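You operate a simulated robot arm through the tools that you are given. There is no shell and no other tool. Be economical: measure what you need, move in short steps, check, and stop when the job is done.

You run a simulated robot arm. Do the job below in one go: nothing can be reset, and whatever is moved stays where it is left.

Task
Close the tools drawer. Shut the seals drawer. Turn the dial knob of the row 8 meter to 1. Take the black dauber and put it on the yellow sign. Turn the black knob to 2. Take the row card and leave it on the front of the seed bench. Fetch the hand brush and set it on the wooden bench top. Take the clear cup from the steel table top and leave it on the yellow disc there. Take the grey rag and leave it on the blue disc on the top of the side table. Open the lid of the round corn bin. The order is free. Set down upright: black dauber, clear cup.

It is judged by the outcome, as a careful person would: the job done as asked, and still so three seconds after it is handed in. It fails if anything else is knocked over, pushed out of place, dropped, spilled or broken. A push-on lid holds only when it is set on centred and level and pressed home; a screw cap is set on level and turned clockwise until tight.

Robot
A 6-joint arm with a two-finger gripper on a trunk, on a base that drives. Base frame: it is fixed to the floor where the robot stands at the start and does not move with it; the origin is under the middle of the robot, x ahead of it, y to its left, z up. Readings come in mm, rad, newtons and seconds.
It reaches about 1298 mm from its shoulder. Its first joint turns from -2.601 to 2.601 rad. Places, roughly: black dauber (4x4x8 cm) [900, -700, 900]; black knob [-1200, 600, 1000]; blue disc [2750, 1750, 750]; clear cup [-250, 1000, 1000]; dial knob of the row 8 meter [1100, -500, 1000]; front of the seed bench (164x25 cm) [2100, 560, 860]; grey rag [-400, 1400, 900]; hand brush (24x4x8 cm) [-1400, 900, 900]; lid of the round corn bin [2000, 100, 1000]; row card [-1000, 500, 1000]; seals drawer [1000, -200, 600]; tools drawer [900, -200, 800]; wooden bench top [-1800, -1400, 900]; yellow disc [-500, 1250, 1000]; yellow sign [3000, 1750, 750]. Payload 1.57 kg.
The tool frame sits at the grasp point between the pads (the TCP): z along the fingers, y along the line on which they close. The tips reach 21 mm beyond it. The gripper opens to 70 mm. The gripper's body begins 50 mm behind the TCP.
Orientation is told as [roll, pitch, yaw] about the base's x, y, z axes, in that order, counted from this pose: with the fingers straight down and closing along the base's y, the tool's x points along the base's -x, its y along +y and its z along -z.

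Tools
- The arm moves only by the tool servo_tool. Its argument "plan" is a list that holds one entry, the list of rows, each a list of 7 numbers: the shift along the base's x, y, z in units of 400 mm (1.0 is 400 mm), then the turn, a rotation vector about the base's x, y, z in units of 90 degrees (1.0 is 90 degrees), then the gripper command, from -1 (fully open) to 1 (shut), values between in proportion. In form: [[[dx, dy, dz, rx, ry, rz, claw], ...]]. A call has 1 to 12 rows; each row is the pose to reach, as a shift and turn from the pose commanded when the call began. A call with a number of a shift or a turn outside -1 to 1 is refused whole. A row lasts 0.2 s, in which the tool goes at most 50 mm and 0.15 rad; a call with a longer step from one row to the next is refused whole, and so is a gripper value outside its range. A pose out of reach is approached as far as the arm can. The call stops where the force on the tool passes 40 N (or 10 N more than at its start, if that is more) or the arm is blocked; 0.2 s more then pass. Each finger halts on what it meets, pressing with about 23 N; the grip force reading is that of the motor and also rises with nothing between the fingers. The clock runs only during rows and for 0.2 s after the last one: add rows that repeat a pose to give the fingers time. It gives the time, the measured TCP pose, the force on the tool (base axes), the opening and the grip force at its end, in the units of the frame above (readings bear some noise), with the torque about the TCP (base axes, N m) and any sound that the robot's microphone picked up.
- Cameras (640 x 400 px; columns grow to the right, rows downward): "scene" is now at [-8.2, 211.2, 1859.9]; the picture's right is [0.79, -0.61, 0.00], its down [-0.57, -0.74, -0.36] and it looks along [0.22, 0.29, -0.93] (base axes); focal length 214 px, centre (320, 200). "wrist" rides on the gripper at [79, 4, -81] in the tool frame; the picture's right is [-0.05, 1.00, 0.00], its down [-0.67, -0.04, -0.74] and it looks along [-0.74, -0.04, 0.67] (tool axes); focal length 256 px, centre (320, 200).
- grab_frame(camera): a new picture of that camera. The clock stands still meanwhile.
- move_column(by): slides the trunk up (or, below 0, down) by that many mm; the arm and the scene camera ride with it, the base frame stays. It gives what a move gives, with no picture.
- roll_base(legs): drives the robot by 1 to 6 legs, each [ahead, turn to the left] in mm and rad, along the robot's own axes; the way and the turn of a leg run together, so that a leg with both is an arc; at most 1500 mm and 3.142 rad a leg. The arm and the cameras ride along, it lands a little off, and it stops where it bumps. It gives what a move gives.
- head_to(pan, tilt): turns the head with the scene camera to pan (to the left, within 2.705 rad either way) and tilt (down, from -0.506 to 1.204), counted from straight ahead of the robot. It gives what a move gives.
- locate(camera, pixels): for up to 12 pixels [column, row] of the newest picture of that camera ("zoom" is the newest enlarged one), the place [x, y, z] in the base frame of the surface seen there, good to about 3 mm. The clock stands still meanwhile.
- close_up(camera, box): a new picture of the part [left, top, right, bottom] of that camera's present view, enlarged. The clock stands still meanwhile.
- job_done(): hands the job in; it is judged then, once.

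Work in short steps. Measure before you move; look again where a grasp or a placing could have gone wrong, and mend it. You have 145 turns and 180 pictures in all, those below and enlarged ones among them. Open the gripper and draw the arm clear of the work before you hand the job in, unless the task says otherwise; then end with one line.

The tools are called as name(argument=value, ...) on one line, values as JSON. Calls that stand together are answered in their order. servo_tool: Moves the arm, as the interface text tells. Its arguments: {"type":"object","properties":{"plan":{"type":"array","items":{"type":"array","items":{"type":"array","items":{"type":"number"}}}}},"required":["plan"]} The other tools are called the same way: move_column (by) slides the trunk up or down; roll_base (legs) drives the base; head_to (pan, tilt) turns the head that bears the scene camera; grab_frame (camera) takes a picture; locate (camera, pixels) gives the place of the surface under pixels of a picture; close_up (camera, box) takes an enlarged picture of a part of a camera's view; job_done () hands the job in.

At the start:

```text
time_s: 0.0
position: [228.3, 734.4, 1221.4]
tool_rot: [0.002, 0.0, 0.009]
wrist_force: [-0.3, -0.2, 0.2]
torque: [-0.02, -0.01, -0.01]
width: 70.1
grip_force: 0.1
trunk travel left (down, up): [-903.0, 67.0]
robot x, y, heading: [0.5, -6.2, 0.0]
head pan, tilt: [0.916, 1.201]
```

scene: 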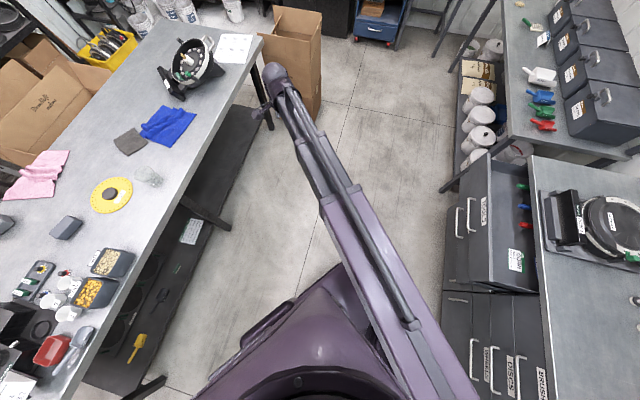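
wrist: 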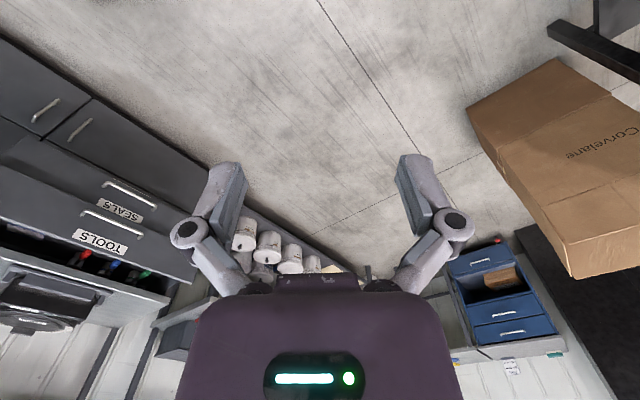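

The first scene picture shows the steel table on the left and the drawer bench on the right. I look around with the head before moving anything.

head_to(pan=-0.5, tilt=0.8)

grab_frame(camera="scene")

head_to(pan=0.4, tilt=0.6)

grab_frame(camera="scene")

head_to(pan=1.6, tilt=0.8)

grab_frame(camera="scene")

head_to(pan=2.5, tilt=0.7)

grab_frame(camera="scene")

head_to(pan=-2.4, tilt=0.7)

grab_frame(camera="scene")

```text
time_s: 1.5
position: [227.6, 735.8, 1223.2]
tool_rot: [0.0, -0.002, 0.01]
wrist_force: [0.2, -0.3, 0.7]
torque: [0.0, 0.0, 0.0]
width: 70.2
grip_force: 0.1
trunk travel left (down, up): [-903.0, 67.0]
robot x, y, heading: [2.8, -3.4, -0.003]
head pan, tilt: [-0.499, 0.799]
```

```text
177 pictures are left
```

scene: 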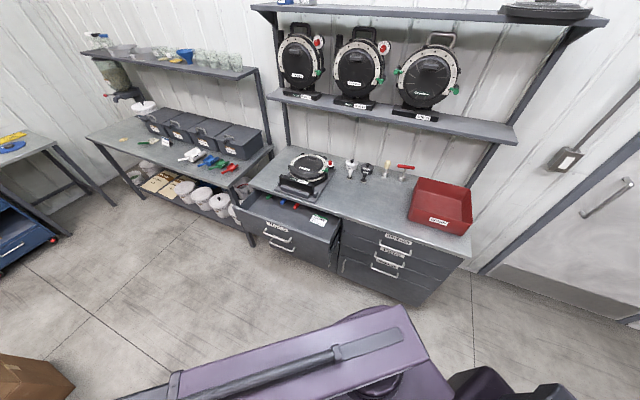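

```text
time_s: 2.7
position: [228.8, 733.9, 1221.1]
tool_rot: [0.001, 0.001, 0.011]
wrist_force: [0.0, 0.6, -0.3]
torque: [0.01, 0.01, 0.02]
width: 70.1
grip_force: 0.0
trunk travel left (down, up): [-903.0, 67.0]
robot x, y, heading: [1.7, -5.9, -0.003]
head pan, tilt: [0.4, 0.6]
```

```text
176 pictures are left
```

scene: 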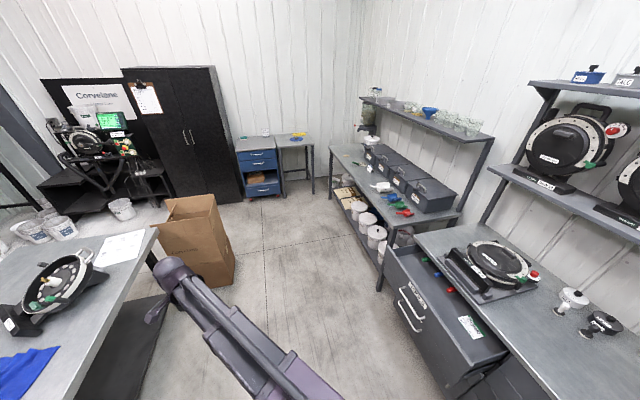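

```text
time_s: 4.1
position: [227.2, 734.5, 1222.3]
tool_rot: [0.002, 0.0, 0.011]
wrist_force: [0.2, 0.1, 0.4]
torque: [0.01, 0.04, 0.04]
width: 70.3
grip_force: 0.0
trunk travel left (down, up): [-903.0, 67.0]
robot x, y, heading: [-2.3, -5.5, -0.002]
head pan, tilt: [1.6, 0.799]
```

```text
175 pictures are left
```

scene: 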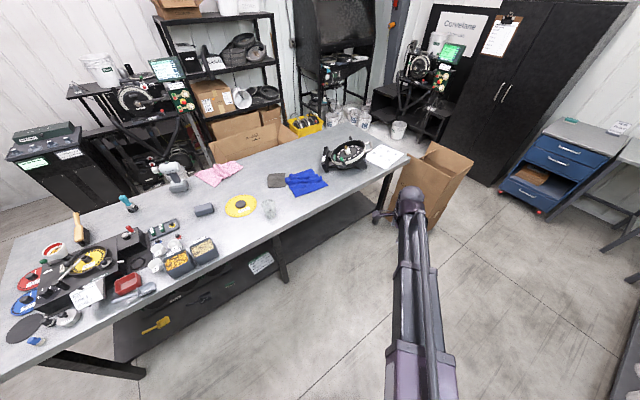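

```text
time_s: 5.3
position: [227.9, 735.5, 1222.4]
tool_rot: [0.001, 0.0, 0.009]
wrist_force: [0.6, 0.7, -0.4]
torque: [0.02, -0.02, 0.03]
width: 70.2
grip_force: 0.0
trunk travel left (down, up): [-903.0, 67.0]
robot x, y, heading: [5.5, -2.5, -0.001]
head pan, tilt: [2.499, 0.7]
```

```text
174 pictures are left
```

scene: 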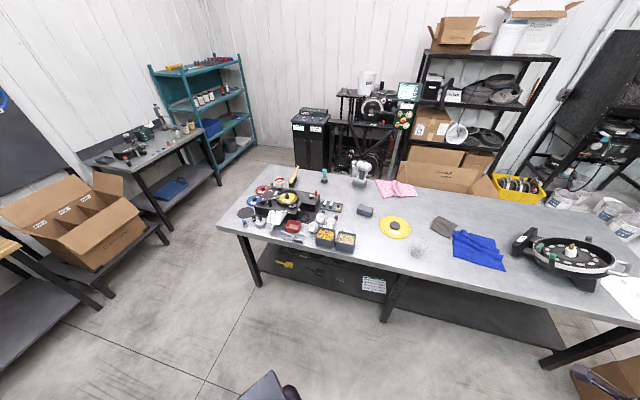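

```text
time_s: 9.2
position: [228.0, 735.0, 1221.4]
tool_rot: [0.002, 0.0, 0.01]
wrist_force: [0.5, -0.2, -0.1]
torque: [0.0, 0.01, -0.01]
width: 69.9
grip_force: 0.0
trunk travel left (down, up): [-903.0, 67.0]
robot x, y, heading: [-3.1, -5.7, -0.006]
head pan, tilt: [-2.4, 0.7]
```

```text
173 pictures are left
```

scene: 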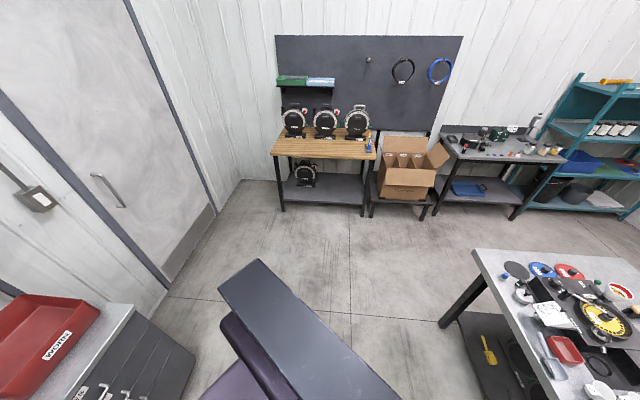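

The bench with the drawers is ahead right. I face it and locate handles, the meter and the dauber.

head_to(pan=-0.35, tilt=0.75)

grab_frame(camera="scene")

close_up(camera="scene", box=[200, 100, 440, 250])

```text
time_s: 11.2
position: [227.5, 734.8, 1221.7]
tool_rot: [0.003, -0.002, 0.011]
wrist_force: [-0.2, 0.0, -1.1]
torque: [-0.01, 0.02, -0.04]
width: 70.0
grip_force: 0.1
trunk travel left (down, up): [-903.0, 67.0]
robot x, y, heading: [4.4, 1.0, -0.001]
head pan, tilt: [-0.351, 0.75]
```

```text
172 pictures are left
```

scene: 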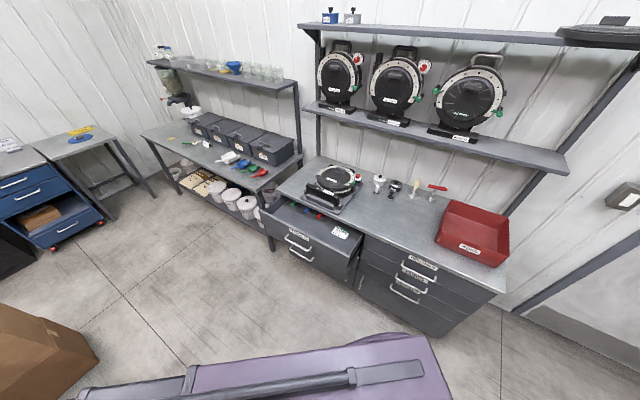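

```text
2.67 times, centred on (320, 175) of scene
```

zoom: 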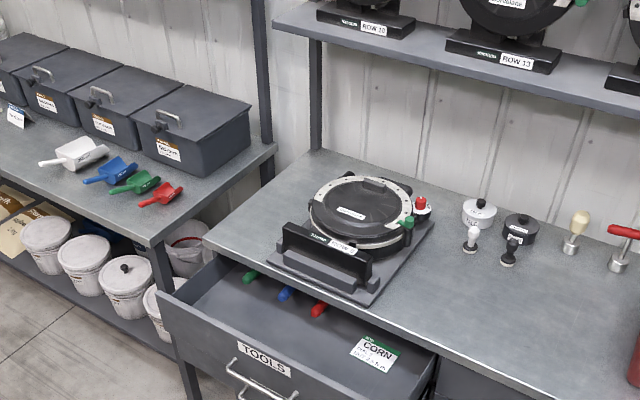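

I locate the meter, knobs, daubers and handles.

locate(camera="zoom", pixels=[[407, 221], [421, 204], [350, 213], [508, 250], [514, 238], [520, 225], [472, 238], [480, 210], [350, 245], [260, 385], [240, 320], [420, 360]])

locate(camera="scene", pixels=[[299, 243], [301, 256], [418, 274], [405, 292], [60, 246], [265, 205], [356, 250], [278, 188], [500, 285], [240, 160], [285, 152]])

close_up(camera="scene", box=[300, 150, 420, 225])

close_up(camera="scene", box=[250, 190, 410, 290])

```text
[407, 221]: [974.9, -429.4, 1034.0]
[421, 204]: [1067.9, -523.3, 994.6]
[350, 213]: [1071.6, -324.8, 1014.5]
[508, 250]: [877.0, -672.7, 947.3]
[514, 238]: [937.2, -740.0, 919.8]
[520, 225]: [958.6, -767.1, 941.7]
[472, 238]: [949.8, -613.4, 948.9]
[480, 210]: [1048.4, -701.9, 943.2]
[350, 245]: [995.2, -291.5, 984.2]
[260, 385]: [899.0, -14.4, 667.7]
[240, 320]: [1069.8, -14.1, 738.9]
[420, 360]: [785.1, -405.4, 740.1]
```

```text
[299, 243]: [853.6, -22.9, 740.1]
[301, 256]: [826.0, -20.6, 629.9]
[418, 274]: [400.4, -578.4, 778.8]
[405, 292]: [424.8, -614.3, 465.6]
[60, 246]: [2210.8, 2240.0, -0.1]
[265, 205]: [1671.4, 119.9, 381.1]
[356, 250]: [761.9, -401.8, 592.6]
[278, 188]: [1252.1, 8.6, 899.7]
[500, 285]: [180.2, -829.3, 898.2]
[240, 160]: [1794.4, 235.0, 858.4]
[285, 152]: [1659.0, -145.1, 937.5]
```

```text
5.33 times, centred on (360, 188) of scene
```

zoom: 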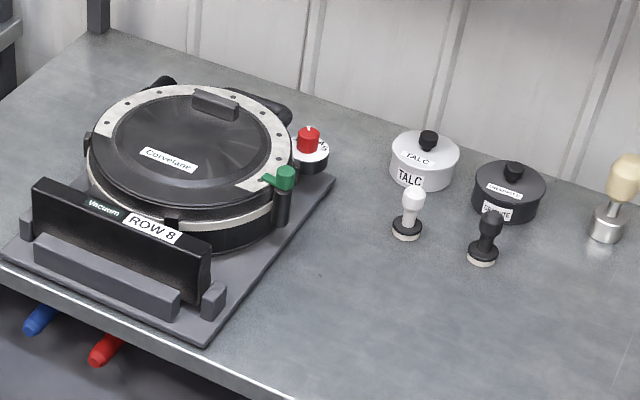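

```text
4.00 times, centred on (330, 240) of scene
```

zoom: 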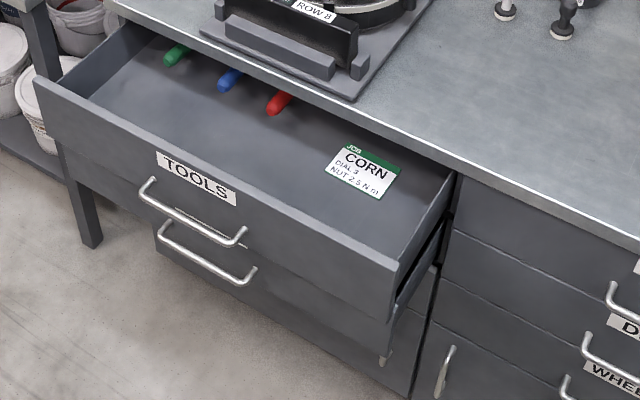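

I measure the bench edge direction and the drawer front faces accurately.

locate(camera="zoom", pixels=[[150, 15], [560, 205], [60, 110], [300, 240], [380, 290], [148, 181], [242, 232], [165, 222], [253, 272], [195, 265], [210, 285], [400, 345]])

locate(camera="scene", pixels=[[285, 187], [350, 223], [400, 246], [450, 266], [480, 280], [150, 136], [200, 160], [250, 185], [60, 175], [40, 155], [95, 215]])

```text
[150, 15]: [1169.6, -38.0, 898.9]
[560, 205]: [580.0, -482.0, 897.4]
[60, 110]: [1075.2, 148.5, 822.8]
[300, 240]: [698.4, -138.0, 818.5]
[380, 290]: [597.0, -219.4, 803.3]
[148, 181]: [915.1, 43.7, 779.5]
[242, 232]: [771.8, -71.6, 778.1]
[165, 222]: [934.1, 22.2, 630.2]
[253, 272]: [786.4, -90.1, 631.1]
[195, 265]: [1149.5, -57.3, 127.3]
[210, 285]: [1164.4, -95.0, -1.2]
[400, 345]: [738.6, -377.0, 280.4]
```

```text
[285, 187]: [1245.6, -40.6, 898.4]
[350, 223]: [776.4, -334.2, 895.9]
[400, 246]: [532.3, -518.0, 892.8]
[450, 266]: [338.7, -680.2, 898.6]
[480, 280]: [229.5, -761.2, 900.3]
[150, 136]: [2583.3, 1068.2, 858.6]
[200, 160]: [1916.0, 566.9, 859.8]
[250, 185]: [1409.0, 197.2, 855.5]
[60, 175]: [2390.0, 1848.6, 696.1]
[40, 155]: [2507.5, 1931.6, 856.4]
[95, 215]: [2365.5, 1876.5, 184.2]
```

Bench heading is about 0.642 rad; drawer fronts stand ~205 mm (tools) and less (seals) proud. First I draw the arm round to the front of the robot.

servo_tool(plan=[[[0.05, -0.1, 0, 0, 0, 0, 1], [0.1, -0.2, 0, 0, 0, 0, 1], [0.15, -0.3, 0, 0, 0, 0, 1], [0.2, -0.4, 0, 0, 0, 0, 1], [0.25, -0.5, 0, 0, 0, 0, 1], [0.3, -0.6, 0, 0, 0, 0, 1], [0.35, -0.7, 0, 0, 0, 0, 1], [0.4, -0.8, 0, 0, 0, 0, 1], [0.45, -0.9, 0, 0, 0, 0, 1], [0.5, -1.0, 0, 0, 0, 0, 1]]])

roll_base(legs=[[0, 0.642], [430, 0], [0, -1.571]])

head_to(pan=0, tilt=0.9)

grab_frame(camera="scene")

```text
time_s: 13.4
position: [429.4, 331.0, 1223.4]
tool_rot: [0.003, 0.0, 0.011]
wrist_force: [1.5, 0.1, -0.1]
torque: [-0.02, 0.03, -0.02]
width: 0.0
grip_force: 23.4
trunk travel left (down, up): [-903.0, 67.0]
robot x, y, heading: [2.0, -0.7, -0.001]
head pan, tilt: [-0.351, 0.75]
```

```text
time_s: 24.6
position: [869.5, 111.8, 1221.8]
tool_rot: [0.0, -0.002, -0.918]
wrist_force: [0.8, 1.1, 0.1]
torque: [-0.03, 0.03, -0.02]
width: 0.2
grip_force: 22.6
trunk travel left (down, up): [-903.0, 67.0]
robot x, y, heading: [310.7, 229.5, -0.927]
head pan, tilt: [-0.351, 0.75]
```

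```text
time_s: 25.5
position: [867.9, 109.9, 1223.1]
tool_rot: [0.001, -0.001, -0.92]
wrist_force: [-0.2, -0.3, -0.1]
torque: [0.0, 0.0, -0.01]
width: 0.3
grip_force: 23.0
trunk travel left (down, up): [-903.0, 67.0]
robot x, y, heading: [310.9, 223.6, -0.92]
head pan, tilt: [0.0, 0.901]
```

```text
168 pictures are left
```

scene: 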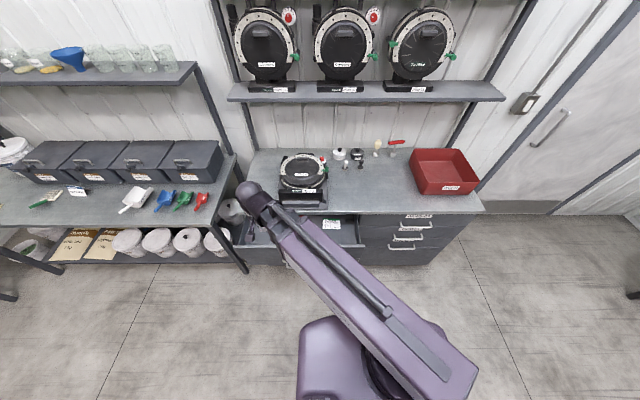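

The robot faces the bench. I tilt the gripper to point horizontally at the drawers while pulling it back a bit.

servo_tool(plan=[[[-0.02, -0.013, 0, -0.0723, -0.0551, 0, 1], [-0.04, -0.026, 0, -0.1447, -0.1101, 0, 1], [-0.06, -0.04, 0, -0.217, -0.1652, 0, 1], [-0.08, -0.054, 0, -0.2893, -0.2203, 0, 1], [-0.1, -0.067, 0, -0.3616, -0.2754, 0, 1], [-0.12, -0.08, 0, -0.434, -0.3304, 0, 1], [-0.14, -0.094, 0, -0.5063, -0.3855, 0, 1], [-0.16, -0.107, 0, -0.5786, -0.4406, 0, 1], [-0.18, -0.12, 0, -0.6509, -0.4957, 0, 1], [-0.19, -0.135, 0, -0.7233, -0.5507, 0, 1], [-0.19, -0.135, 0, -0.7956, -0.6058, 0, 1]]])

move_column(by=-400)

grab_frame(camera="wrist")

grab_frame(camera="scene")

```text
time_s: 27.9
position: [941.5, 66.7, 1406.6]
tool_rot: [-2.134, -1.57, 1.217]
wrist_force: [-0.4, -0.4, -0.6]
torque: [0.01, -0.01, -0.02]
width: 0.2
grip_force: 23.1
out of reach, approached as far as the arm can: row 2, 3, 4, 5, 6, 7, 8, 9, 10, 11
trunk travel left (down, up): [-903.0, 67.0]
robot x, y, heading: [312.9, 228.2, -0.919]
head pan, tilt: [0.0, 0.901]
```

```text
time_s: 31.7
position: [942.1, 66.1, 1007.3]
tool_rot: [-0.591, -1.568, -0.324]
wrist_force: [0.0, 0.3, 0.1]
torque: [-0.01, 0.01, 0.01]
width: 0.0
grip_force: 22.8
trunk travel left (down, up): [-503.0, 467.0]
robot x, y, heading: [311.7, 223.3, -0.924]
head pan, tilt: [0.0, 0.901]
```

```text
167 pictures are left
```

wrist: 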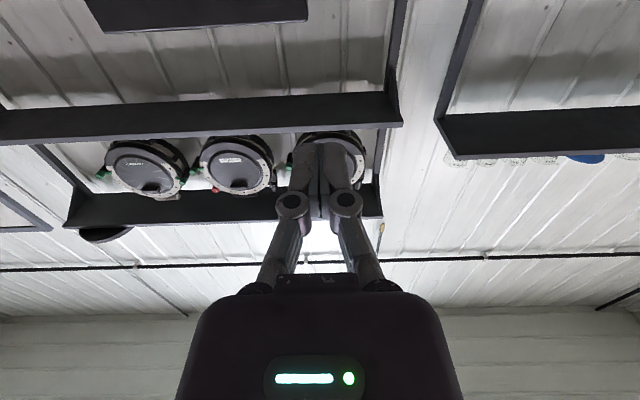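

```text
166 pictures are left
```

scene: 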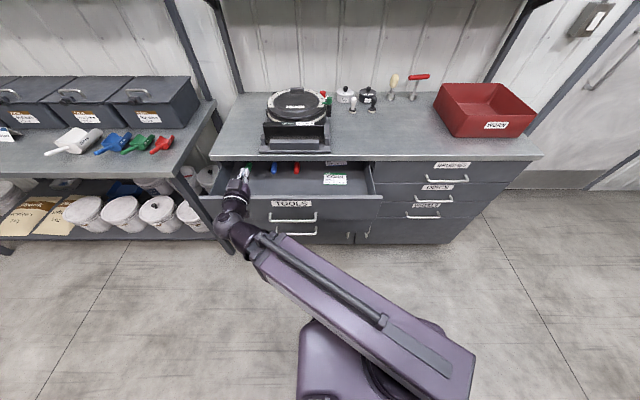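

The tilt pose was too close to the arm's inner limit. I back the base 300 mm for room, then read where things are.

roll_base(legs=[[-300, 0]])

servo_tool(plan=[[[0, 0, 0, 0, 0, 0, 1]]])

close_up(camera="scene", box=[180, 80, 340, 180])

```text
time_s: 34.1
position: [760.7, 303.9, 1008.1]
tool_rot: [-0.598, -1.569, -0.321]
wrist_force: [-0.2, 0.9, 1.2]
torque: [-0.02, -0.02, 0.02]
width: 0.0
grip_force: 23.0
trunk travel left (down, up): [-503.0, 467.0]
robot x, y, heading: [130.2, 464.0, -0.916]
head pan, tilt: [0.0, 0.901]
```

```text
time_s: 34.5
position: [761.7, 304.5, 1008.8]
tool_rot: [-0.685, -1.567, -0.235]
wrist_force: [-0.3, 0.0, -0.2]
torque: [-0.01, -0.03, -0.04]
width: 0.0
grip_force: 22.6
trunk travel left (down, up): [-503.0, 467.0]
robot x, y, heading: [132.2, 464.2, -0.924]
head pan, tilt: [0.0, 0.901]
```

```text
4.00 times, centred on (260, 130) of scene
```

zoom: 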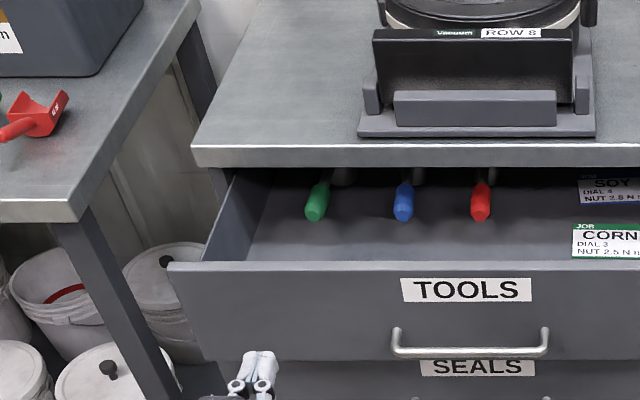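

The commanded pose follows the actual one. I take a wider close-up of both drawer fronts and locate points on them.

close_up(camera="scene", box=[210, 120, 370, 220])

locate(camera="zoom", pixels=[[250, 165], [330, 130], [330, 175], [340, 193], [400, 190], [330, 205], [340, 225], [345, 250], [340, 275], [330, 238], [500, 150], [200, 200]])

```text
4.00 times, centred on (290, 170) of scene
```

zoom: 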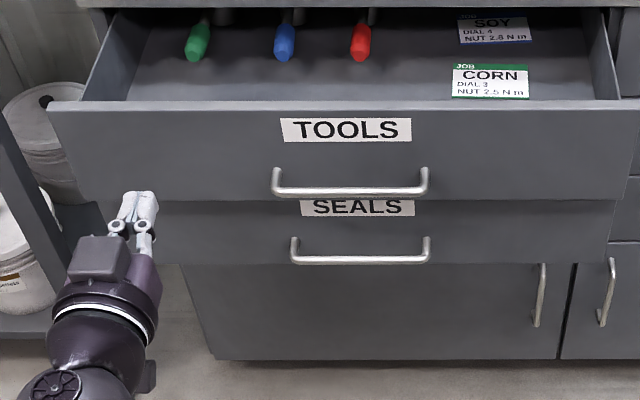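

```text
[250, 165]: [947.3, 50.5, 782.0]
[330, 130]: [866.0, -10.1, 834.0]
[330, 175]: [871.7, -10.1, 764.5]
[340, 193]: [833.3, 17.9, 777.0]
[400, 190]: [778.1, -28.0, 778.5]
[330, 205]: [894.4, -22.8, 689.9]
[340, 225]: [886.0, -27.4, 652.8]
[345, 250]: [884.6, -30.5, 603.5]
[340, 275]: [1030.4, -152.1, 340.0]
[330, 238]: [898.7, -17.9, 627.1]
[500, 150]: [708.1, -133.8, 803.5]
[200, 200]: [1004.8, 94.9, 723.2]
```

Tools face is at v≈-529, z 720–870; I'll push it at z≈815, above the bar. Lower the trunk and move in front of it.

move_column(by=-194)

servo_tool(plan=[[[0.03, -0.111, 0, 0, 0, 0, 1], [0.06, -0.222, 0, 0, 0, 0, 1], [0.09, -0.334, 0, 0, 0, 0, 1], [0.12, -0.445, 0, 0, 0, 0, 1], [0.15, -0.556, 0, 0, 0, 0, 1], [0.18, -0.65, 0, 0, 0, 0, 1], [0.18, -0.65, 0, 0, 0, 0, 1]]])

grab_frame(camera="scene")

```text
time_s: 36.6
position: [762.3, 304.8, 813.2]
tool_rot: [-0.626, -1.569, -0.294]
wrist_force: [-0.2, 0.5, 0.0]
torque: [-0.02, 0.04, 0.03]
width: 0.1
grip_force: 23.4
trunk travel left (down, up): [-309.0, 661.0]
robot x, y, heading: [132.1, 470.4, -0.925]
head pan, tilt: [0.0, 0.901]
```

```text
time_s: 38.2
position: [833.4, 42.9, 813.0]
tool_rot: [-0.364, -1.567, -0.552]
wrist_force: [0.5, 0.3, 0.1]
torque: [0.01, 0.05, -0.02]
width: 0.0
grip_force: 23.5
trunk travel left (down, up): [-309.0, 661.0]
robot x, y, heading: [129.8, 463.8, -0.925]
head pan, tilt: [0.0, 0.901]
```

```text
163 pictures are left
```

scene: 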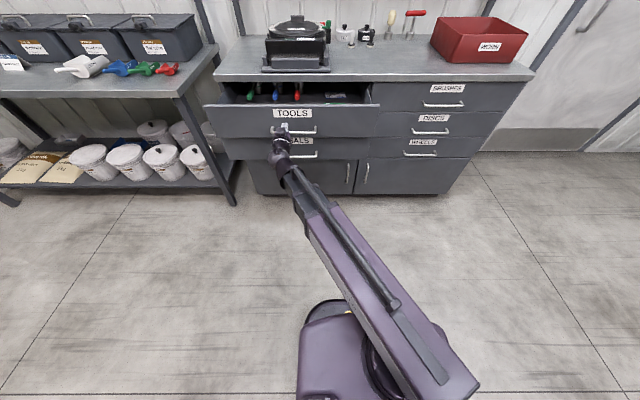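

The tip faces the panel just above the bar. I push slowly along the bench normal.

servo_tool(plan=[[[0.0292, -0.039, 0, 0, 0, 0, 1], [0.0584, -0.0781, 0, 0, 0, 0, 1], [0.0876, -0.1171, 0, 0, 0, 0, 1], [0.1168, -0.1562, 0, 0, 0, 0, 1], [0.146, -0.1952, 0, 0, 0, 0, 1], [0.1752, -0.2343, 0, 0, 0, 0, 1], [0.2044, -0.2733, 0, 0, 0, 0, 1], [0.2336, -0.3124, 0, 0, 0, 0, 1], [0.2628, -0.3514, 0, 0, 0, 0, 1], [0.292, -0.3905, 0, 0, 0, 0, 1], [0.3212, -0.4295, 0, 0, 0, 0, 1], [0.3504, -0.4686, 0, 0, 0, 0, 1]]])

servo_tool(plan=[[[0.0075, -0.01, 0, 0, 0, 0, 1], [0.015, -0.02, 0, 0, 0, 0, 1], [0.0225, -0.03, 0, 0, 0, 0, 1], [0.03, -0.04, 0, 0, 0, 0, 1], [0.0375, -0.05, 0, 0, 0, 0, 1]]])

grab_frame(camera="scene")

```text
time_s: 40.8
position: [974.1, -144.0, 814.0]
tool_rot: [-0.939, -1.57, 0.019]
wrist_force: [0.2, 0.4, -0.4]
torque: [-0.01, 0.01, -0.02]
width: 0.0
grip_force: 28.2
trunk travel left (down, up): [-309.0, 661.0]
robot x, y, heading: [127.9, 468.1, -0.922]
head pan, tilt: [0.0, 0.901]
```

```text
time_s: 42.1
position: [986.1, -160.0, 813.4]
tool_rot: [-0.359, -1.567, -0.563]
wrist_force: [-2.9, 5.7, 0.7]
torque: [-0.03, -0.04, -0.03]
width: 6.1
grip_force: 28.2
trunk travel left (down, up): [-309.0, 661.0]
robot x, y, heading: [134.5, 463.7, -0.925]
head pan, tilt: [0.0, 0.901]
stopped in row 5: the force on the tool passed its limit at 43 N (the readings are from after the stop); the commanded pose is now the measured one
```

```text
162 pictures are left
```

scene: 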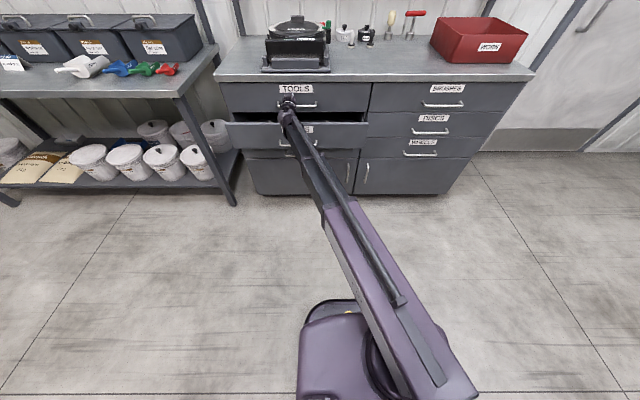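

Tools is shut (43 N stop, flush in the picture). I withdraw, lower to z≈670 and push the seals drawer.

servo_tool(plan=[[[-0.0622, 0.0831, 0, 0, 0, 0, 1], [-0.1244, 0.1662, 0, 0, 0, 0, 1], [-0.1866, 0.2493, 0, 0, 0, 0, 1], [-0.2488, 0.3324, 0, 0, 0, 0, 1], [-0.311, 0.4155, 0, 0, 0, 0, 1], [-0.373, 0.4986, 0, 0, 0, 0, 1]]])

move_column(by=-143)

close_up(camera="scene", box=[200, 50, 400, 175])

```text
time_s: 43.5
position: [834.2, 38.9, 813.2]
tool_rot: [-0.15, -1.569, -0.77]
wrist_force: [0.5, -0.3, -0.3]
torque: [-0.01, 0.01, 0.01]
width: 0.0
grip_force: 28.8
trunk travel left (down, up): [-309.0, 661.0]
robot x, y, heading: [133.9, 463.0, -0.919]
head pan, tilt: [0.0, 0.901]
```

```text
time_s: 45.2
position: [834.9, 39.2, 670.4]
tool_rot: [-0.18, -1.568, -0.738]
wrist_force: [0.7, 0.0, -0.2]
torque: [0.0, 0.0, 0.02]
width: 0.0
grip_force: 28.4
trunk travel left (down, up): [-166.0, 804.0]
robot x, y, heading: [133.3, 467.3, -0.926]
head pan, tilt: [0.0, 0.901]
```

```text
3.20 times, centred on (300, 112) of scene
```

zoom: 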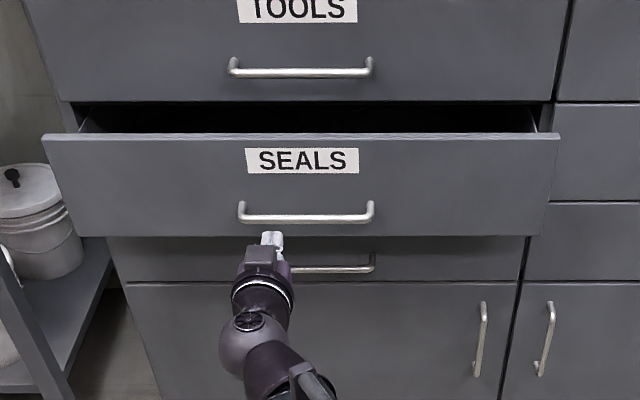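

I check the seals bar and face heights against the finger at z 670.

locate(camera="zoom", pixels=[[330, 219], [290, 185], [400, 145], [400, 225], [272, 238]])

```text
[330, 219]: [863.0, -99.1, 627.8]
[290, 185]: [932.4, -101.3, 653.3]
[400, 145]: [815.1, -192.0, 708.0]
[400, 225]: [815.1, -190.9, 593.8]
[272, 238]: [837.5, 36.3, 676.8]
```

Seals face now at v≈-639 (it moved partly along). I push it home at z≈670.

servo_tool(plan=[[[0.0449, -0.06, 0, 0, 0, 0, 1], [0.0898, -0.12, 0, 0, 0, 0, 1], [0.1347, -0.18, 0, 0, 0, 0, 1], [0.1796, -0.24, 0, 0, 0, 0, 1], [0.2096, -0.28, 0, 0, 0, 0, 1], [0.2396, -0.32, 0, 0, 0, 0, 1], [0.2696, -0.36, 0, 0, 0, 0, 1], [0.2996, -0.4, 0, 0, 0, 0, 1], [0.3296, -0.44, 0, 0, 0, 0, 1], [0.3496, -0.467, 0, 0, 0, 0, 1], [0.3646, -0.487, 0, 0, 0, 0, 1], [0.3796, -0.507, 0, 0, 0, 0, 1]]])

grab_frame(camera="scene")

```text
time_s: 47.8
position: [985.7, -161.0, 670.6]
tool_rot: [0.208, -1.569, -1.13]
wrist_force: [-21.1, 22.6, -12.0]
torque: [0.18, 0.08, -0.02]
width: 6.0
grip_force: 27.9
trunk travel left (down, up): [-166.0, 804.0]
robot x, y, heading: [132.1, 466.0, -0.926]
head pan, tilt: [0.0, 0.901]
```

```text
160 pictures are left
```

scene: 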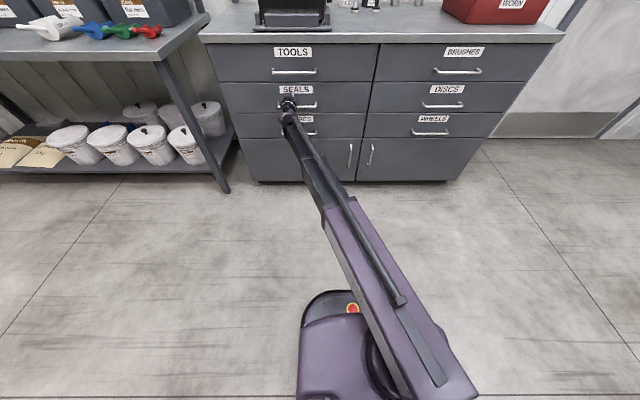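

Both drawers look flush. I withdraw and raise the trunk to look at the meter dial.

servo_tool(plan=[[[-0.0622, 0.0831, 0, 0, 0, 0, 1], [-0.1244, 0.1662, 0, 0, 0, 0, 1], [-0.1866, 0.2493, 0, 0, 0, 0, 1], [-0.2488, 0.3324, 0, 0, 0, 0, 1], [-0.311, 0.4155, 0, 0, 0, 0, 1], [-0.373, 0.4986, 0, 0, 0, 0, 1]]])

move_column(by=700)

roll_base(legs=[[200, 0]])

grab_frame(camera="scene")

grab_frame(camera="wrist")

```text
time_s: 49.2
position: [837.0, 36.5, 671.6]
tool_rot: [-0.15, -1.567, -0.769]
wrist_force: [0.8, 0.4, -0.5]
torque: [-0.04, 0.0, -0.01]
width: 0.2
grip_force: 29.3
trunk travel left (down, up): [-166.0, 804.0]
robot x, y, heading: [129.3, 465.5, -0.926]
head pan, tilt: [0.0, 0.901]
```

```text
refused: 700 is not a number from -400 to 400
```

```text
time_s: 51.0
position: [958.8, -120.2, 671.4]
tool_rot: [-0.139, -1.566, -0.78]
wrist_force: [-0.3, 0.6, -0.4]
torque: [0.03, -0.01, -0.02]
width: 0.0
grip_force: 28.7
trunk travel left (down, up): [-166.0, 804.0]
robot x, y, heading: [247.9, 308.3, -0.92]
head pan, tilt: [0.0, 0.901]
```

```text
159 pictures are left
```

scene: 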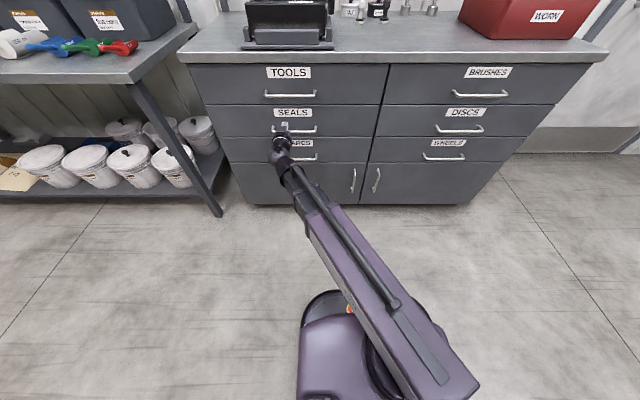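

```text
158 pictures are left
```

wrist: 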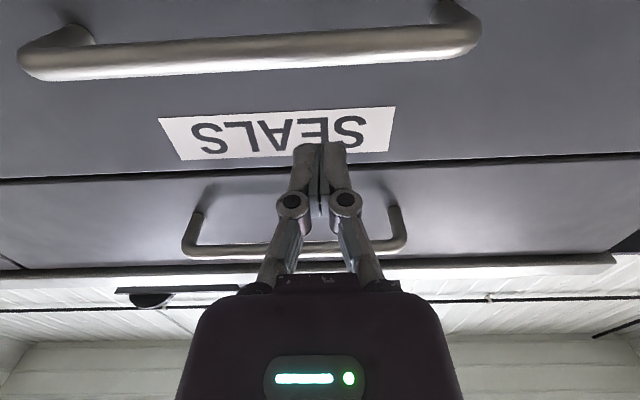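

Refused raise; and the tip is now near the handles, so I back off before raising in two steps.

roll_base(legs=[[-200, 0]])

move_column(by=400)

move_column(by=380)

head_to(pan=0.0, tilt=0.7)

grab_frame(camera="scene")

```text
time_s: 52.9
position: [836.2, 41.1, 670.9]
tool_rot: [-0.149, -1.568, -0.768]
wrist_force: [1.2, -0.3, 0.6]
torque: [0.02, 0.02, 0.02]
width: 0.0
grip_force: 28.7
trunk travel left (down, up): [-166.0, 804.0]
robot x, y, heading: [129.5, 470.0, -0.923]
head pan, tilt: [0.0, 0.901]
```

```text
time_s: 56.7
position: [836.7, 41.1, 1070.2]
tool_rot: [-0.151, -1.566, -0.765]
wrist_force: [-0.6, -0.4, 0.2]
torque: [0.0, 0.01, -0.01]
width: 0.0
grip_force: 29.0
trunk travel left (down, up): [-566.0, 404.0]
robot x, y, heading: [125.0, 470.6, -0.925]
head pan, tilt: [0.0, 0.901]
```

```text
time_s: 60.4
position: [836.4, 41.3, 1450.6]
tool_rot: [-0.167, -1.567, -0.749]
wrist_force: [-1.1, 0.6, 0.1]
torque: [0.02, 0.0, 0.0]
width: 0.1
grip_force: 28.1
trunk travel left (down, up): [-946.0, 24.0]
robot x, y, heading: [126.5, 469.8, -0.921]
head pan, tilt: [0.0, 0.901]
```

```text
time_s: 61.1
position: [836.7, 40.8, 1449.8]
tool_rot: [-0.151, -1.568, -0.767]
wrist_force: [0.4, 0.5, 0.4]
torque: [0.01, 0.02, 0.01]
width: 0.1
grip_force: 28.3
trunk travel left (down, up): [-946.0, 24.0]
robot x, y, heading: [128.0, 470.3, -0.923]
head pan, tilt: [0.0, 0.7]
```

```text
157 pictures are left
```

scene: 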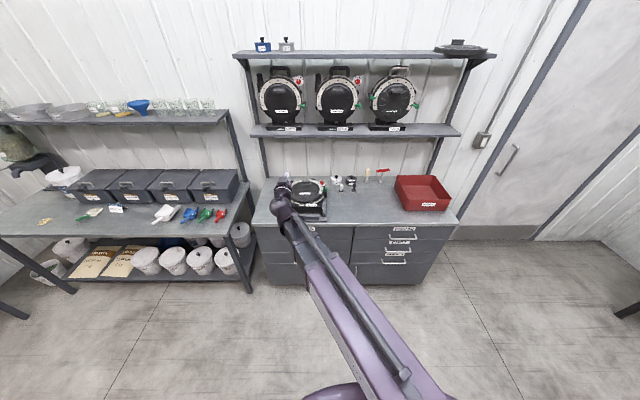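

I bring the gripper back to pointing down, lowering it a bit on the way.

servo_tool(plan=[[[0, 0, -0.05, 0.0723, 0.0551, 0, 0.5], [0, 0, -0.1, 0.1447, 0.1101, 0, 0], [0, 0, -0.15, 0.217, 0.1652, 0, -0.5], [0, 0, -0.2, 0.2893, 0.2203, 0, -1], [0, 0, -0.25, 0.3616, 0.2754, 0, -1], [0, 0, -0.3, 0.434, 0.3304, 0, -1], [0, 0, -0.35, 0.5063, 0.3855, 0, -1], [0, 0, -0.4, 0.5786, 0.4406, 0, -1], [0, 0, -0.45, 0.6509, 0.4957, 0, -1], [0, 0, -0.5, 0.7233, 0.5507, 0, -1], [0, 0, -0.5, 0.7956, 0.6058, 0, -1]]])

roll_base(legs=[[300, 0]])

grab_frame(camera="scene")

grab_frame(camera="wrist")

```text
time_s: 63.5
position: [836.2, 41.3, 1265.0]
tool_rot: [0.002, 0.008, -0.919]
wrist_force: [0.4, 0.4, 0.5]
torque: [-0.01, -0.02, -0.03]
width: 69.7
grip_force: 0.1
out of reach, approached as far as the arm can: row 1, 2, 3, 4, 5, 6, 7, 8, 10, 11
trunk travel left (down, up): [-946.0, 24.0]
robot x, y, heading: [131.8, 465.2, -0.923]
head pan, tilt: [0.0, 0.7]
```

```text
time_s: 65.9
position: [1015.8, -197.5, 1263.3]
tool_rot: [0.003, 0.003, -0.922]
wrist_force: [-0.9, -1.1, -1.0]
torque: [0.01, 0.01, -0.04]
width: 70.0
grip_force: 0.1
trunk travel left (down, up): [-946.0, 24.0]
robot x, y, heading: [309.5, 231.5, -0.925]
head pan, tilt: [0.0, 0.7]
```

```text
156 pictures are left
```

scene: 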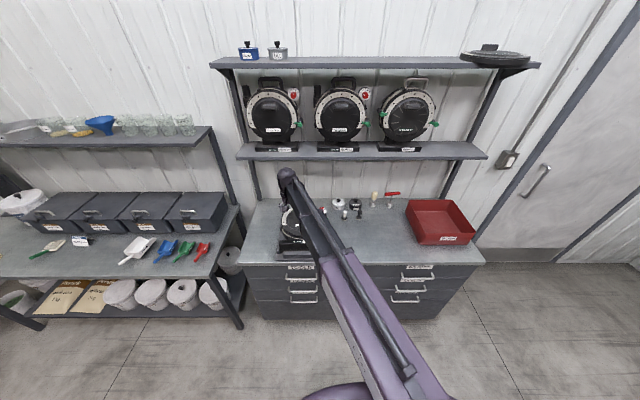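

```text
155 pictures are left
```

wrist: 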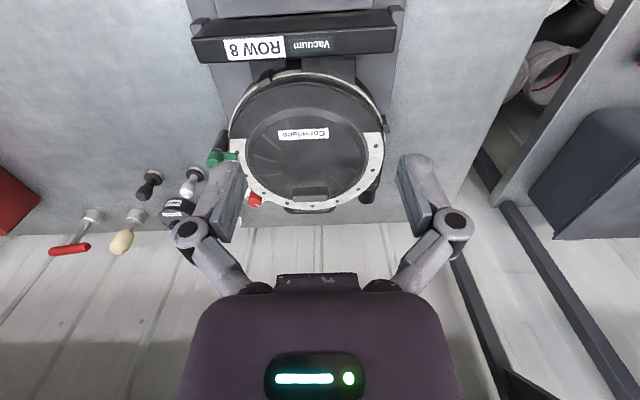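

I zoom at the dial from the scene camera and measure the shelf and knob.

close_up(camera="scene", box=[280, 180, 376, 240])

locate(camera="scene", pixels=[[360, 157], [460, 157], [245, 154], [323, 210], [326, 214]])

close_up(camera="wrist", box=[100, 120, 292, 240])

```text
6.67 times, centred on (328, 210) of scene
```

zoom: 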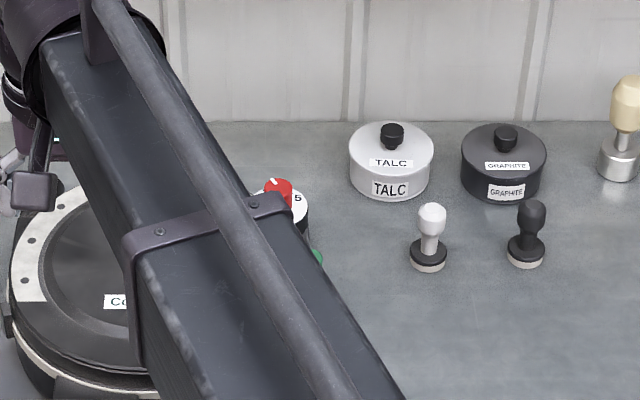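

```text
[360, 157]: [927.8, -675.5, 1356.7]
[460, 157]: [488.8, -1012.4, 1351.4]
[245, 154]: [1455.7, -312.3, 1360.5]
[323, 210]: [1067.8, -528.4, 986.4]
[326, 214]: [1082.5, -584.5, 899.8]
```

```text
3.33 times, centred on (196, 180) of wrist
```

zoom: 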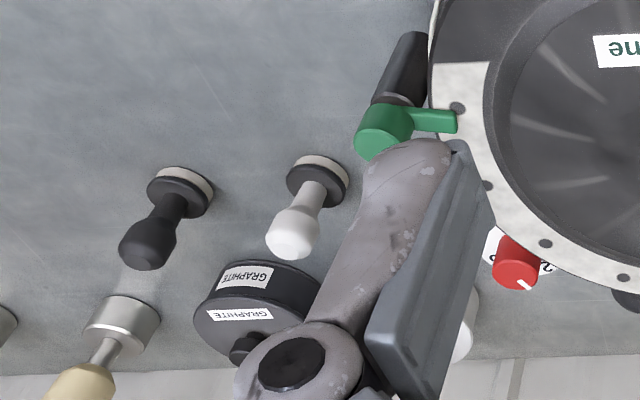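

I move the wrist camera to look straight at the dial.

servo_tool(plan=[[[-0.032, -0.0855, -0.056, 0, 0, 0, -1], [-0.063, -0.171, -0.113, 0, 0, 0, -1], [-0.095, -0.2565, -0.17, 0, 0, 0, -1], [-0.126, -0.342, -0.226, 0, 0, 0, -1], [-0.158, -0.4275, -0.283, 0, 0, 0, -1], [-0.158, -0.4275, -0.283, 0, 0, 0, -1]]])

grab_frame(camera="wrist")

close_up(camera="wrist", box=[240, 120, 400, 220])

```text
time_s: 67.3
position: [952.8, -362.9, 1265.2]
tool_rot: [0.001, 0.003, -0.92]
wrist_force: [0.0, -0.2, -0.8]
torque: [-0.04, 0.0, 0.02]
width: 70.2
grip_force: 0.1
out of reach, approached as far as the arm can: row 1, 2, 3, 4, 5, 6
trunk travel left (down, up): [-946.0, 24.0]
robot x, y, heading: [308.8, 229.7, -0.926]
head pan, tilt: [0.0, 0.7]
```

```text
152 pictures are left
```

wrist: 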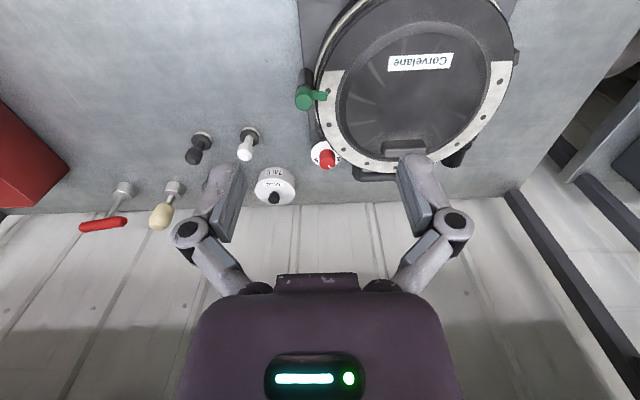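

```text
4.00 times, centred on (320, 170) of wrist
```

zoom: 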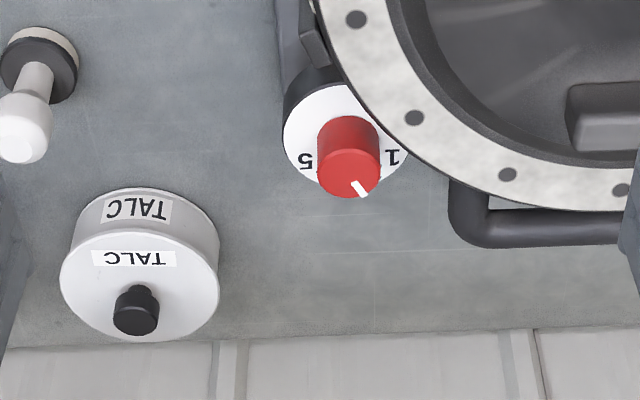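

The dial shows 5 and 1 around a red knob with a white pointer line. I look with the scene camera too for the hidden numerals.

close_up(camera="scene", box=[288, 180, 368, 230])

move_column(by=-120)

close_up(camera="wrist", box=[256, 100, 416, 200])

close_up(camera="scene", box=[288, 160, 368, 210])

```text
8.00 times, centred on (328, 205) of scene
```

zoom: 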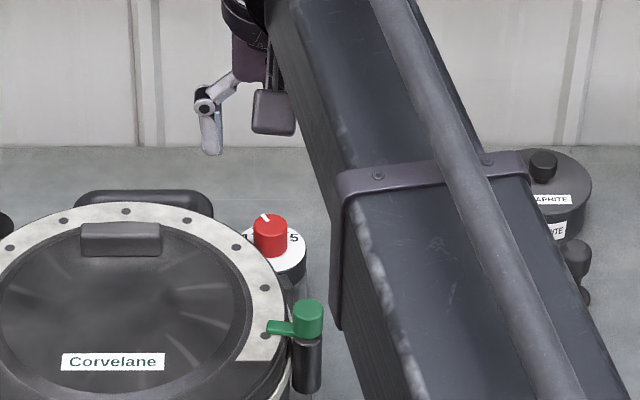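

```text
time_s: 68.8
position: [952.6, -362.9, 1145.7]
tool_rot: [0.002, 0.003, -0.922]
wrist_force: [0.2, 0.1, -0.3]
torque: [0.0, 0.02, -0.02]
width: 69.9
grip_force: 0.0
trunk travel left (down, up): [-826.0, 144.0]
robot x, y, heading: [303.9, 229.8, -0.924]
head pan, tilt: [0.0, 0.7]
```

```text
4.00 times, centred on (336, 150) of wrist
```

zoom: 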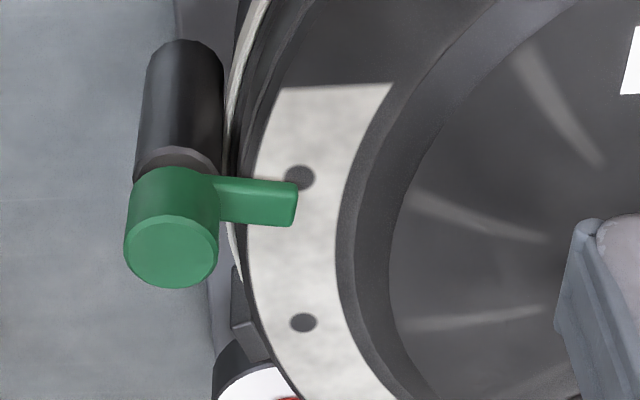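

```text
8.00 times, centred on (328, 185) of scene
```

zoom: 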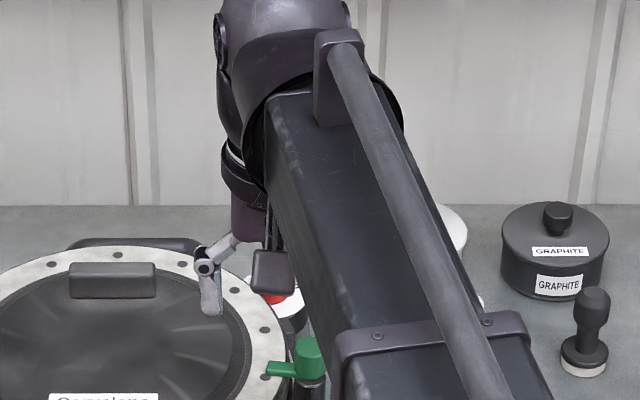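

I look at the wrist frame now that the trunk is lower.

close_up(camera="wrist", box=[270, 170, 370, 232])

```text
6.40 times, centred on (320, 201) of wrist
```

zoom: 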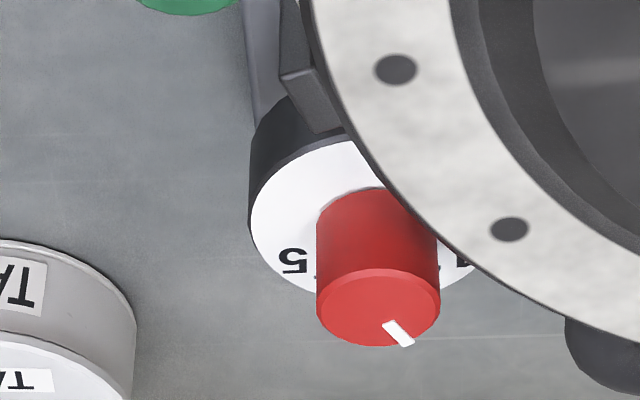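

I locate the numerals, pointer ends and knob top.

locate(camera="zoom", pixels=[[295, 262], [462, 266], [390, 326], [408, 342], [318, 300], [440, 300], [378, 345], [378, 272], [310, 270], [255, 200], [330, 140]])

```text
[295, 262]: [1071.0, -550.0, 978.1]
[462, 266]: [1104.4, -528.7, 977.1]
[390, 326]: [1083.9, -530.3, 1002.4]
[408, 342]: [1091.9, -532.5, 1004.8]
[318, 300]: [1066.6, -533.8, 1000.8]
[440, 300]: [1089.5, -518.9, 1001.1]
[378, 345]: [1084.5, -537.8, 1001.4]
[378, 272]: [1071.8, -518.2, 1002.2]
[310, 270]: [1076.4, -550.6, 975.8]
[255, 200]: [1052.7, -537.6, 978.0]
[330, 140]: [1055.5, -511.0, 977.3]
```

Pointer is at about -28° (numeral 2), 1 near -55°. I measure the rim near the knob to choose a finger direction.

locate(camera="zoom", pixels=[[340, 110], [380, 175], [430, 215], [480, 268], [540, 310], [600, 335], [400, 195], [580, 330], [600, 390], [280, 120]])

grab_frame(camera="wrist")

```text
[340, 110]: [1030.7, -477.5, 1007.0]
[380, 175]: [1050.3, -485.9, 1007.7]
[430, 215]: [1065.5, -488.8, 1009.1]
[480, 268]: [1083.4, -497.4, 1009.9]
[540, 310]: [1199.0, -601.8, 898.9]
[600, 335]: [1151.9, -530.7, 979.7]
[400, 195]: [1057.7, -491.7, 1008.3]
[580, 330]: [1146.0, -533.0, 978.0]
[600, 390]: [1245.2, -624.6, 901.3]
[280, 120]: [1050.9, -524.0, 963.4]
```

```text
146 pictures are left
```

wrist: 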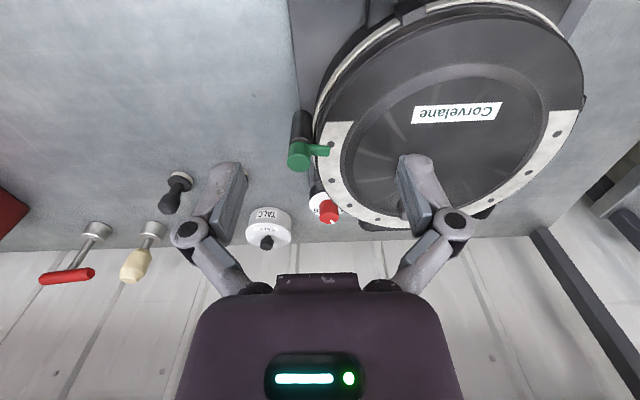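

I position above the knob with the fingers closing along the rim tangent, half open.

servo_tool(plan=[[[0.039, -0.0513, 0, 0, 0, -0.0756, -0.43], [0.078, -0.1025, 0, 0, 0, -0.1513, -0.43], [0.117, -0.1538, 0, 0, 0, -0.227, -0.43], [0.156, -0.205, 0, 0, 0, -0.3025, -0.43], [0.195, -0.2563, 0, 0, 0, -0.378, -0.43], [0.234, -0.3075, 0, 0, 0, -0.4538, -0.43], [0.273, -0.359, 0, 0, 0, -0.5294, -0.43], [0.3125, -0.41, 0, 0, 0, -0.605, -0.43], [0.3125, -0.41, 0, 0, 0, -0.605, -0.43]]])

grab_frame(camera="wrist")

grab_frame(camera="scene")

```text
time_s: 70.8
position: [1071.4, -520.4, 1147.1]
tool_rot: [0.003, 0.003, -1.872]
wrist_force: [0.6, 0.0, -0.1]
torque: [0.0, -0.01, 0.0]
width: 50.0
grip_force: 0.1
trunk travel left (down, up): [-826.0, 144.0]
robot x, y, heading: [307.4, 232.9, -0.924]
head pan, tilt: [0.0, 0.7]
```

```text
145 pictures are left
```

wrist: 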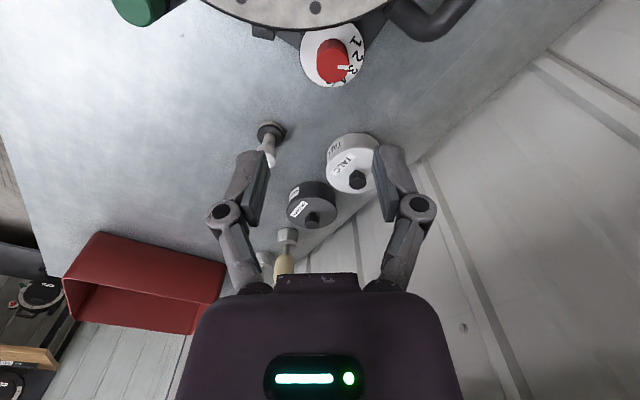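

```text
144 pictures are left
```

scene: 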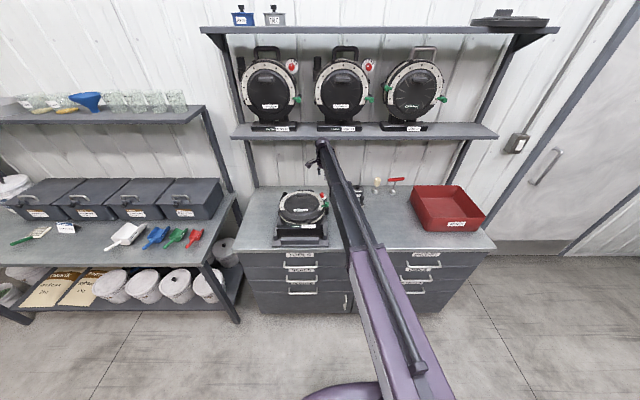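

Excellent: the wrist now sees the dial from above with numerals 1 2 3… I zoom in.

close_up(camera="wrist", box=[280, 10, 392, 80])

locate(camera="wrist", pixels=[[353, 41], [358, 53], [352, 69], [333, 61], [318, 62], [348, 66], [349, 67], [332, 80], [334, 40], [345, 83]])

```text
5.71 times, centred on (336, 45) of wrist
```

zoom: 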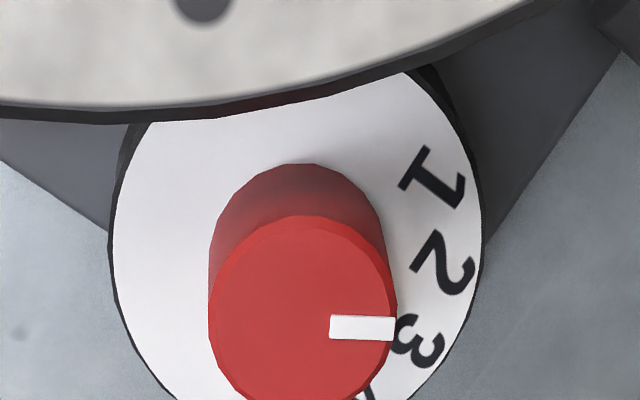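

```text
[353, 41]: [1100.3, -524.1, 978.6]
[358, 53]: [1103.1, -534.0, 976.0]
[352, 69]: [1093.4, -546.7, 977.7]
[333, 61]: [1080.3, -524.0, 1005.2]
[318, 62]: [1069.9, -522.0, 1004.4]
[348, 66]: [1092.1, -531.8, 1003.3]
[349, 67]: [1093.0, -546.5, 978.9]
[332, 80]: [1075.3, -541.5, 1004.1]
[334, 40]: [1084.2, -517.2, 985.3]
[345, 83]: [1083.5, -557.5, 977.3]
```

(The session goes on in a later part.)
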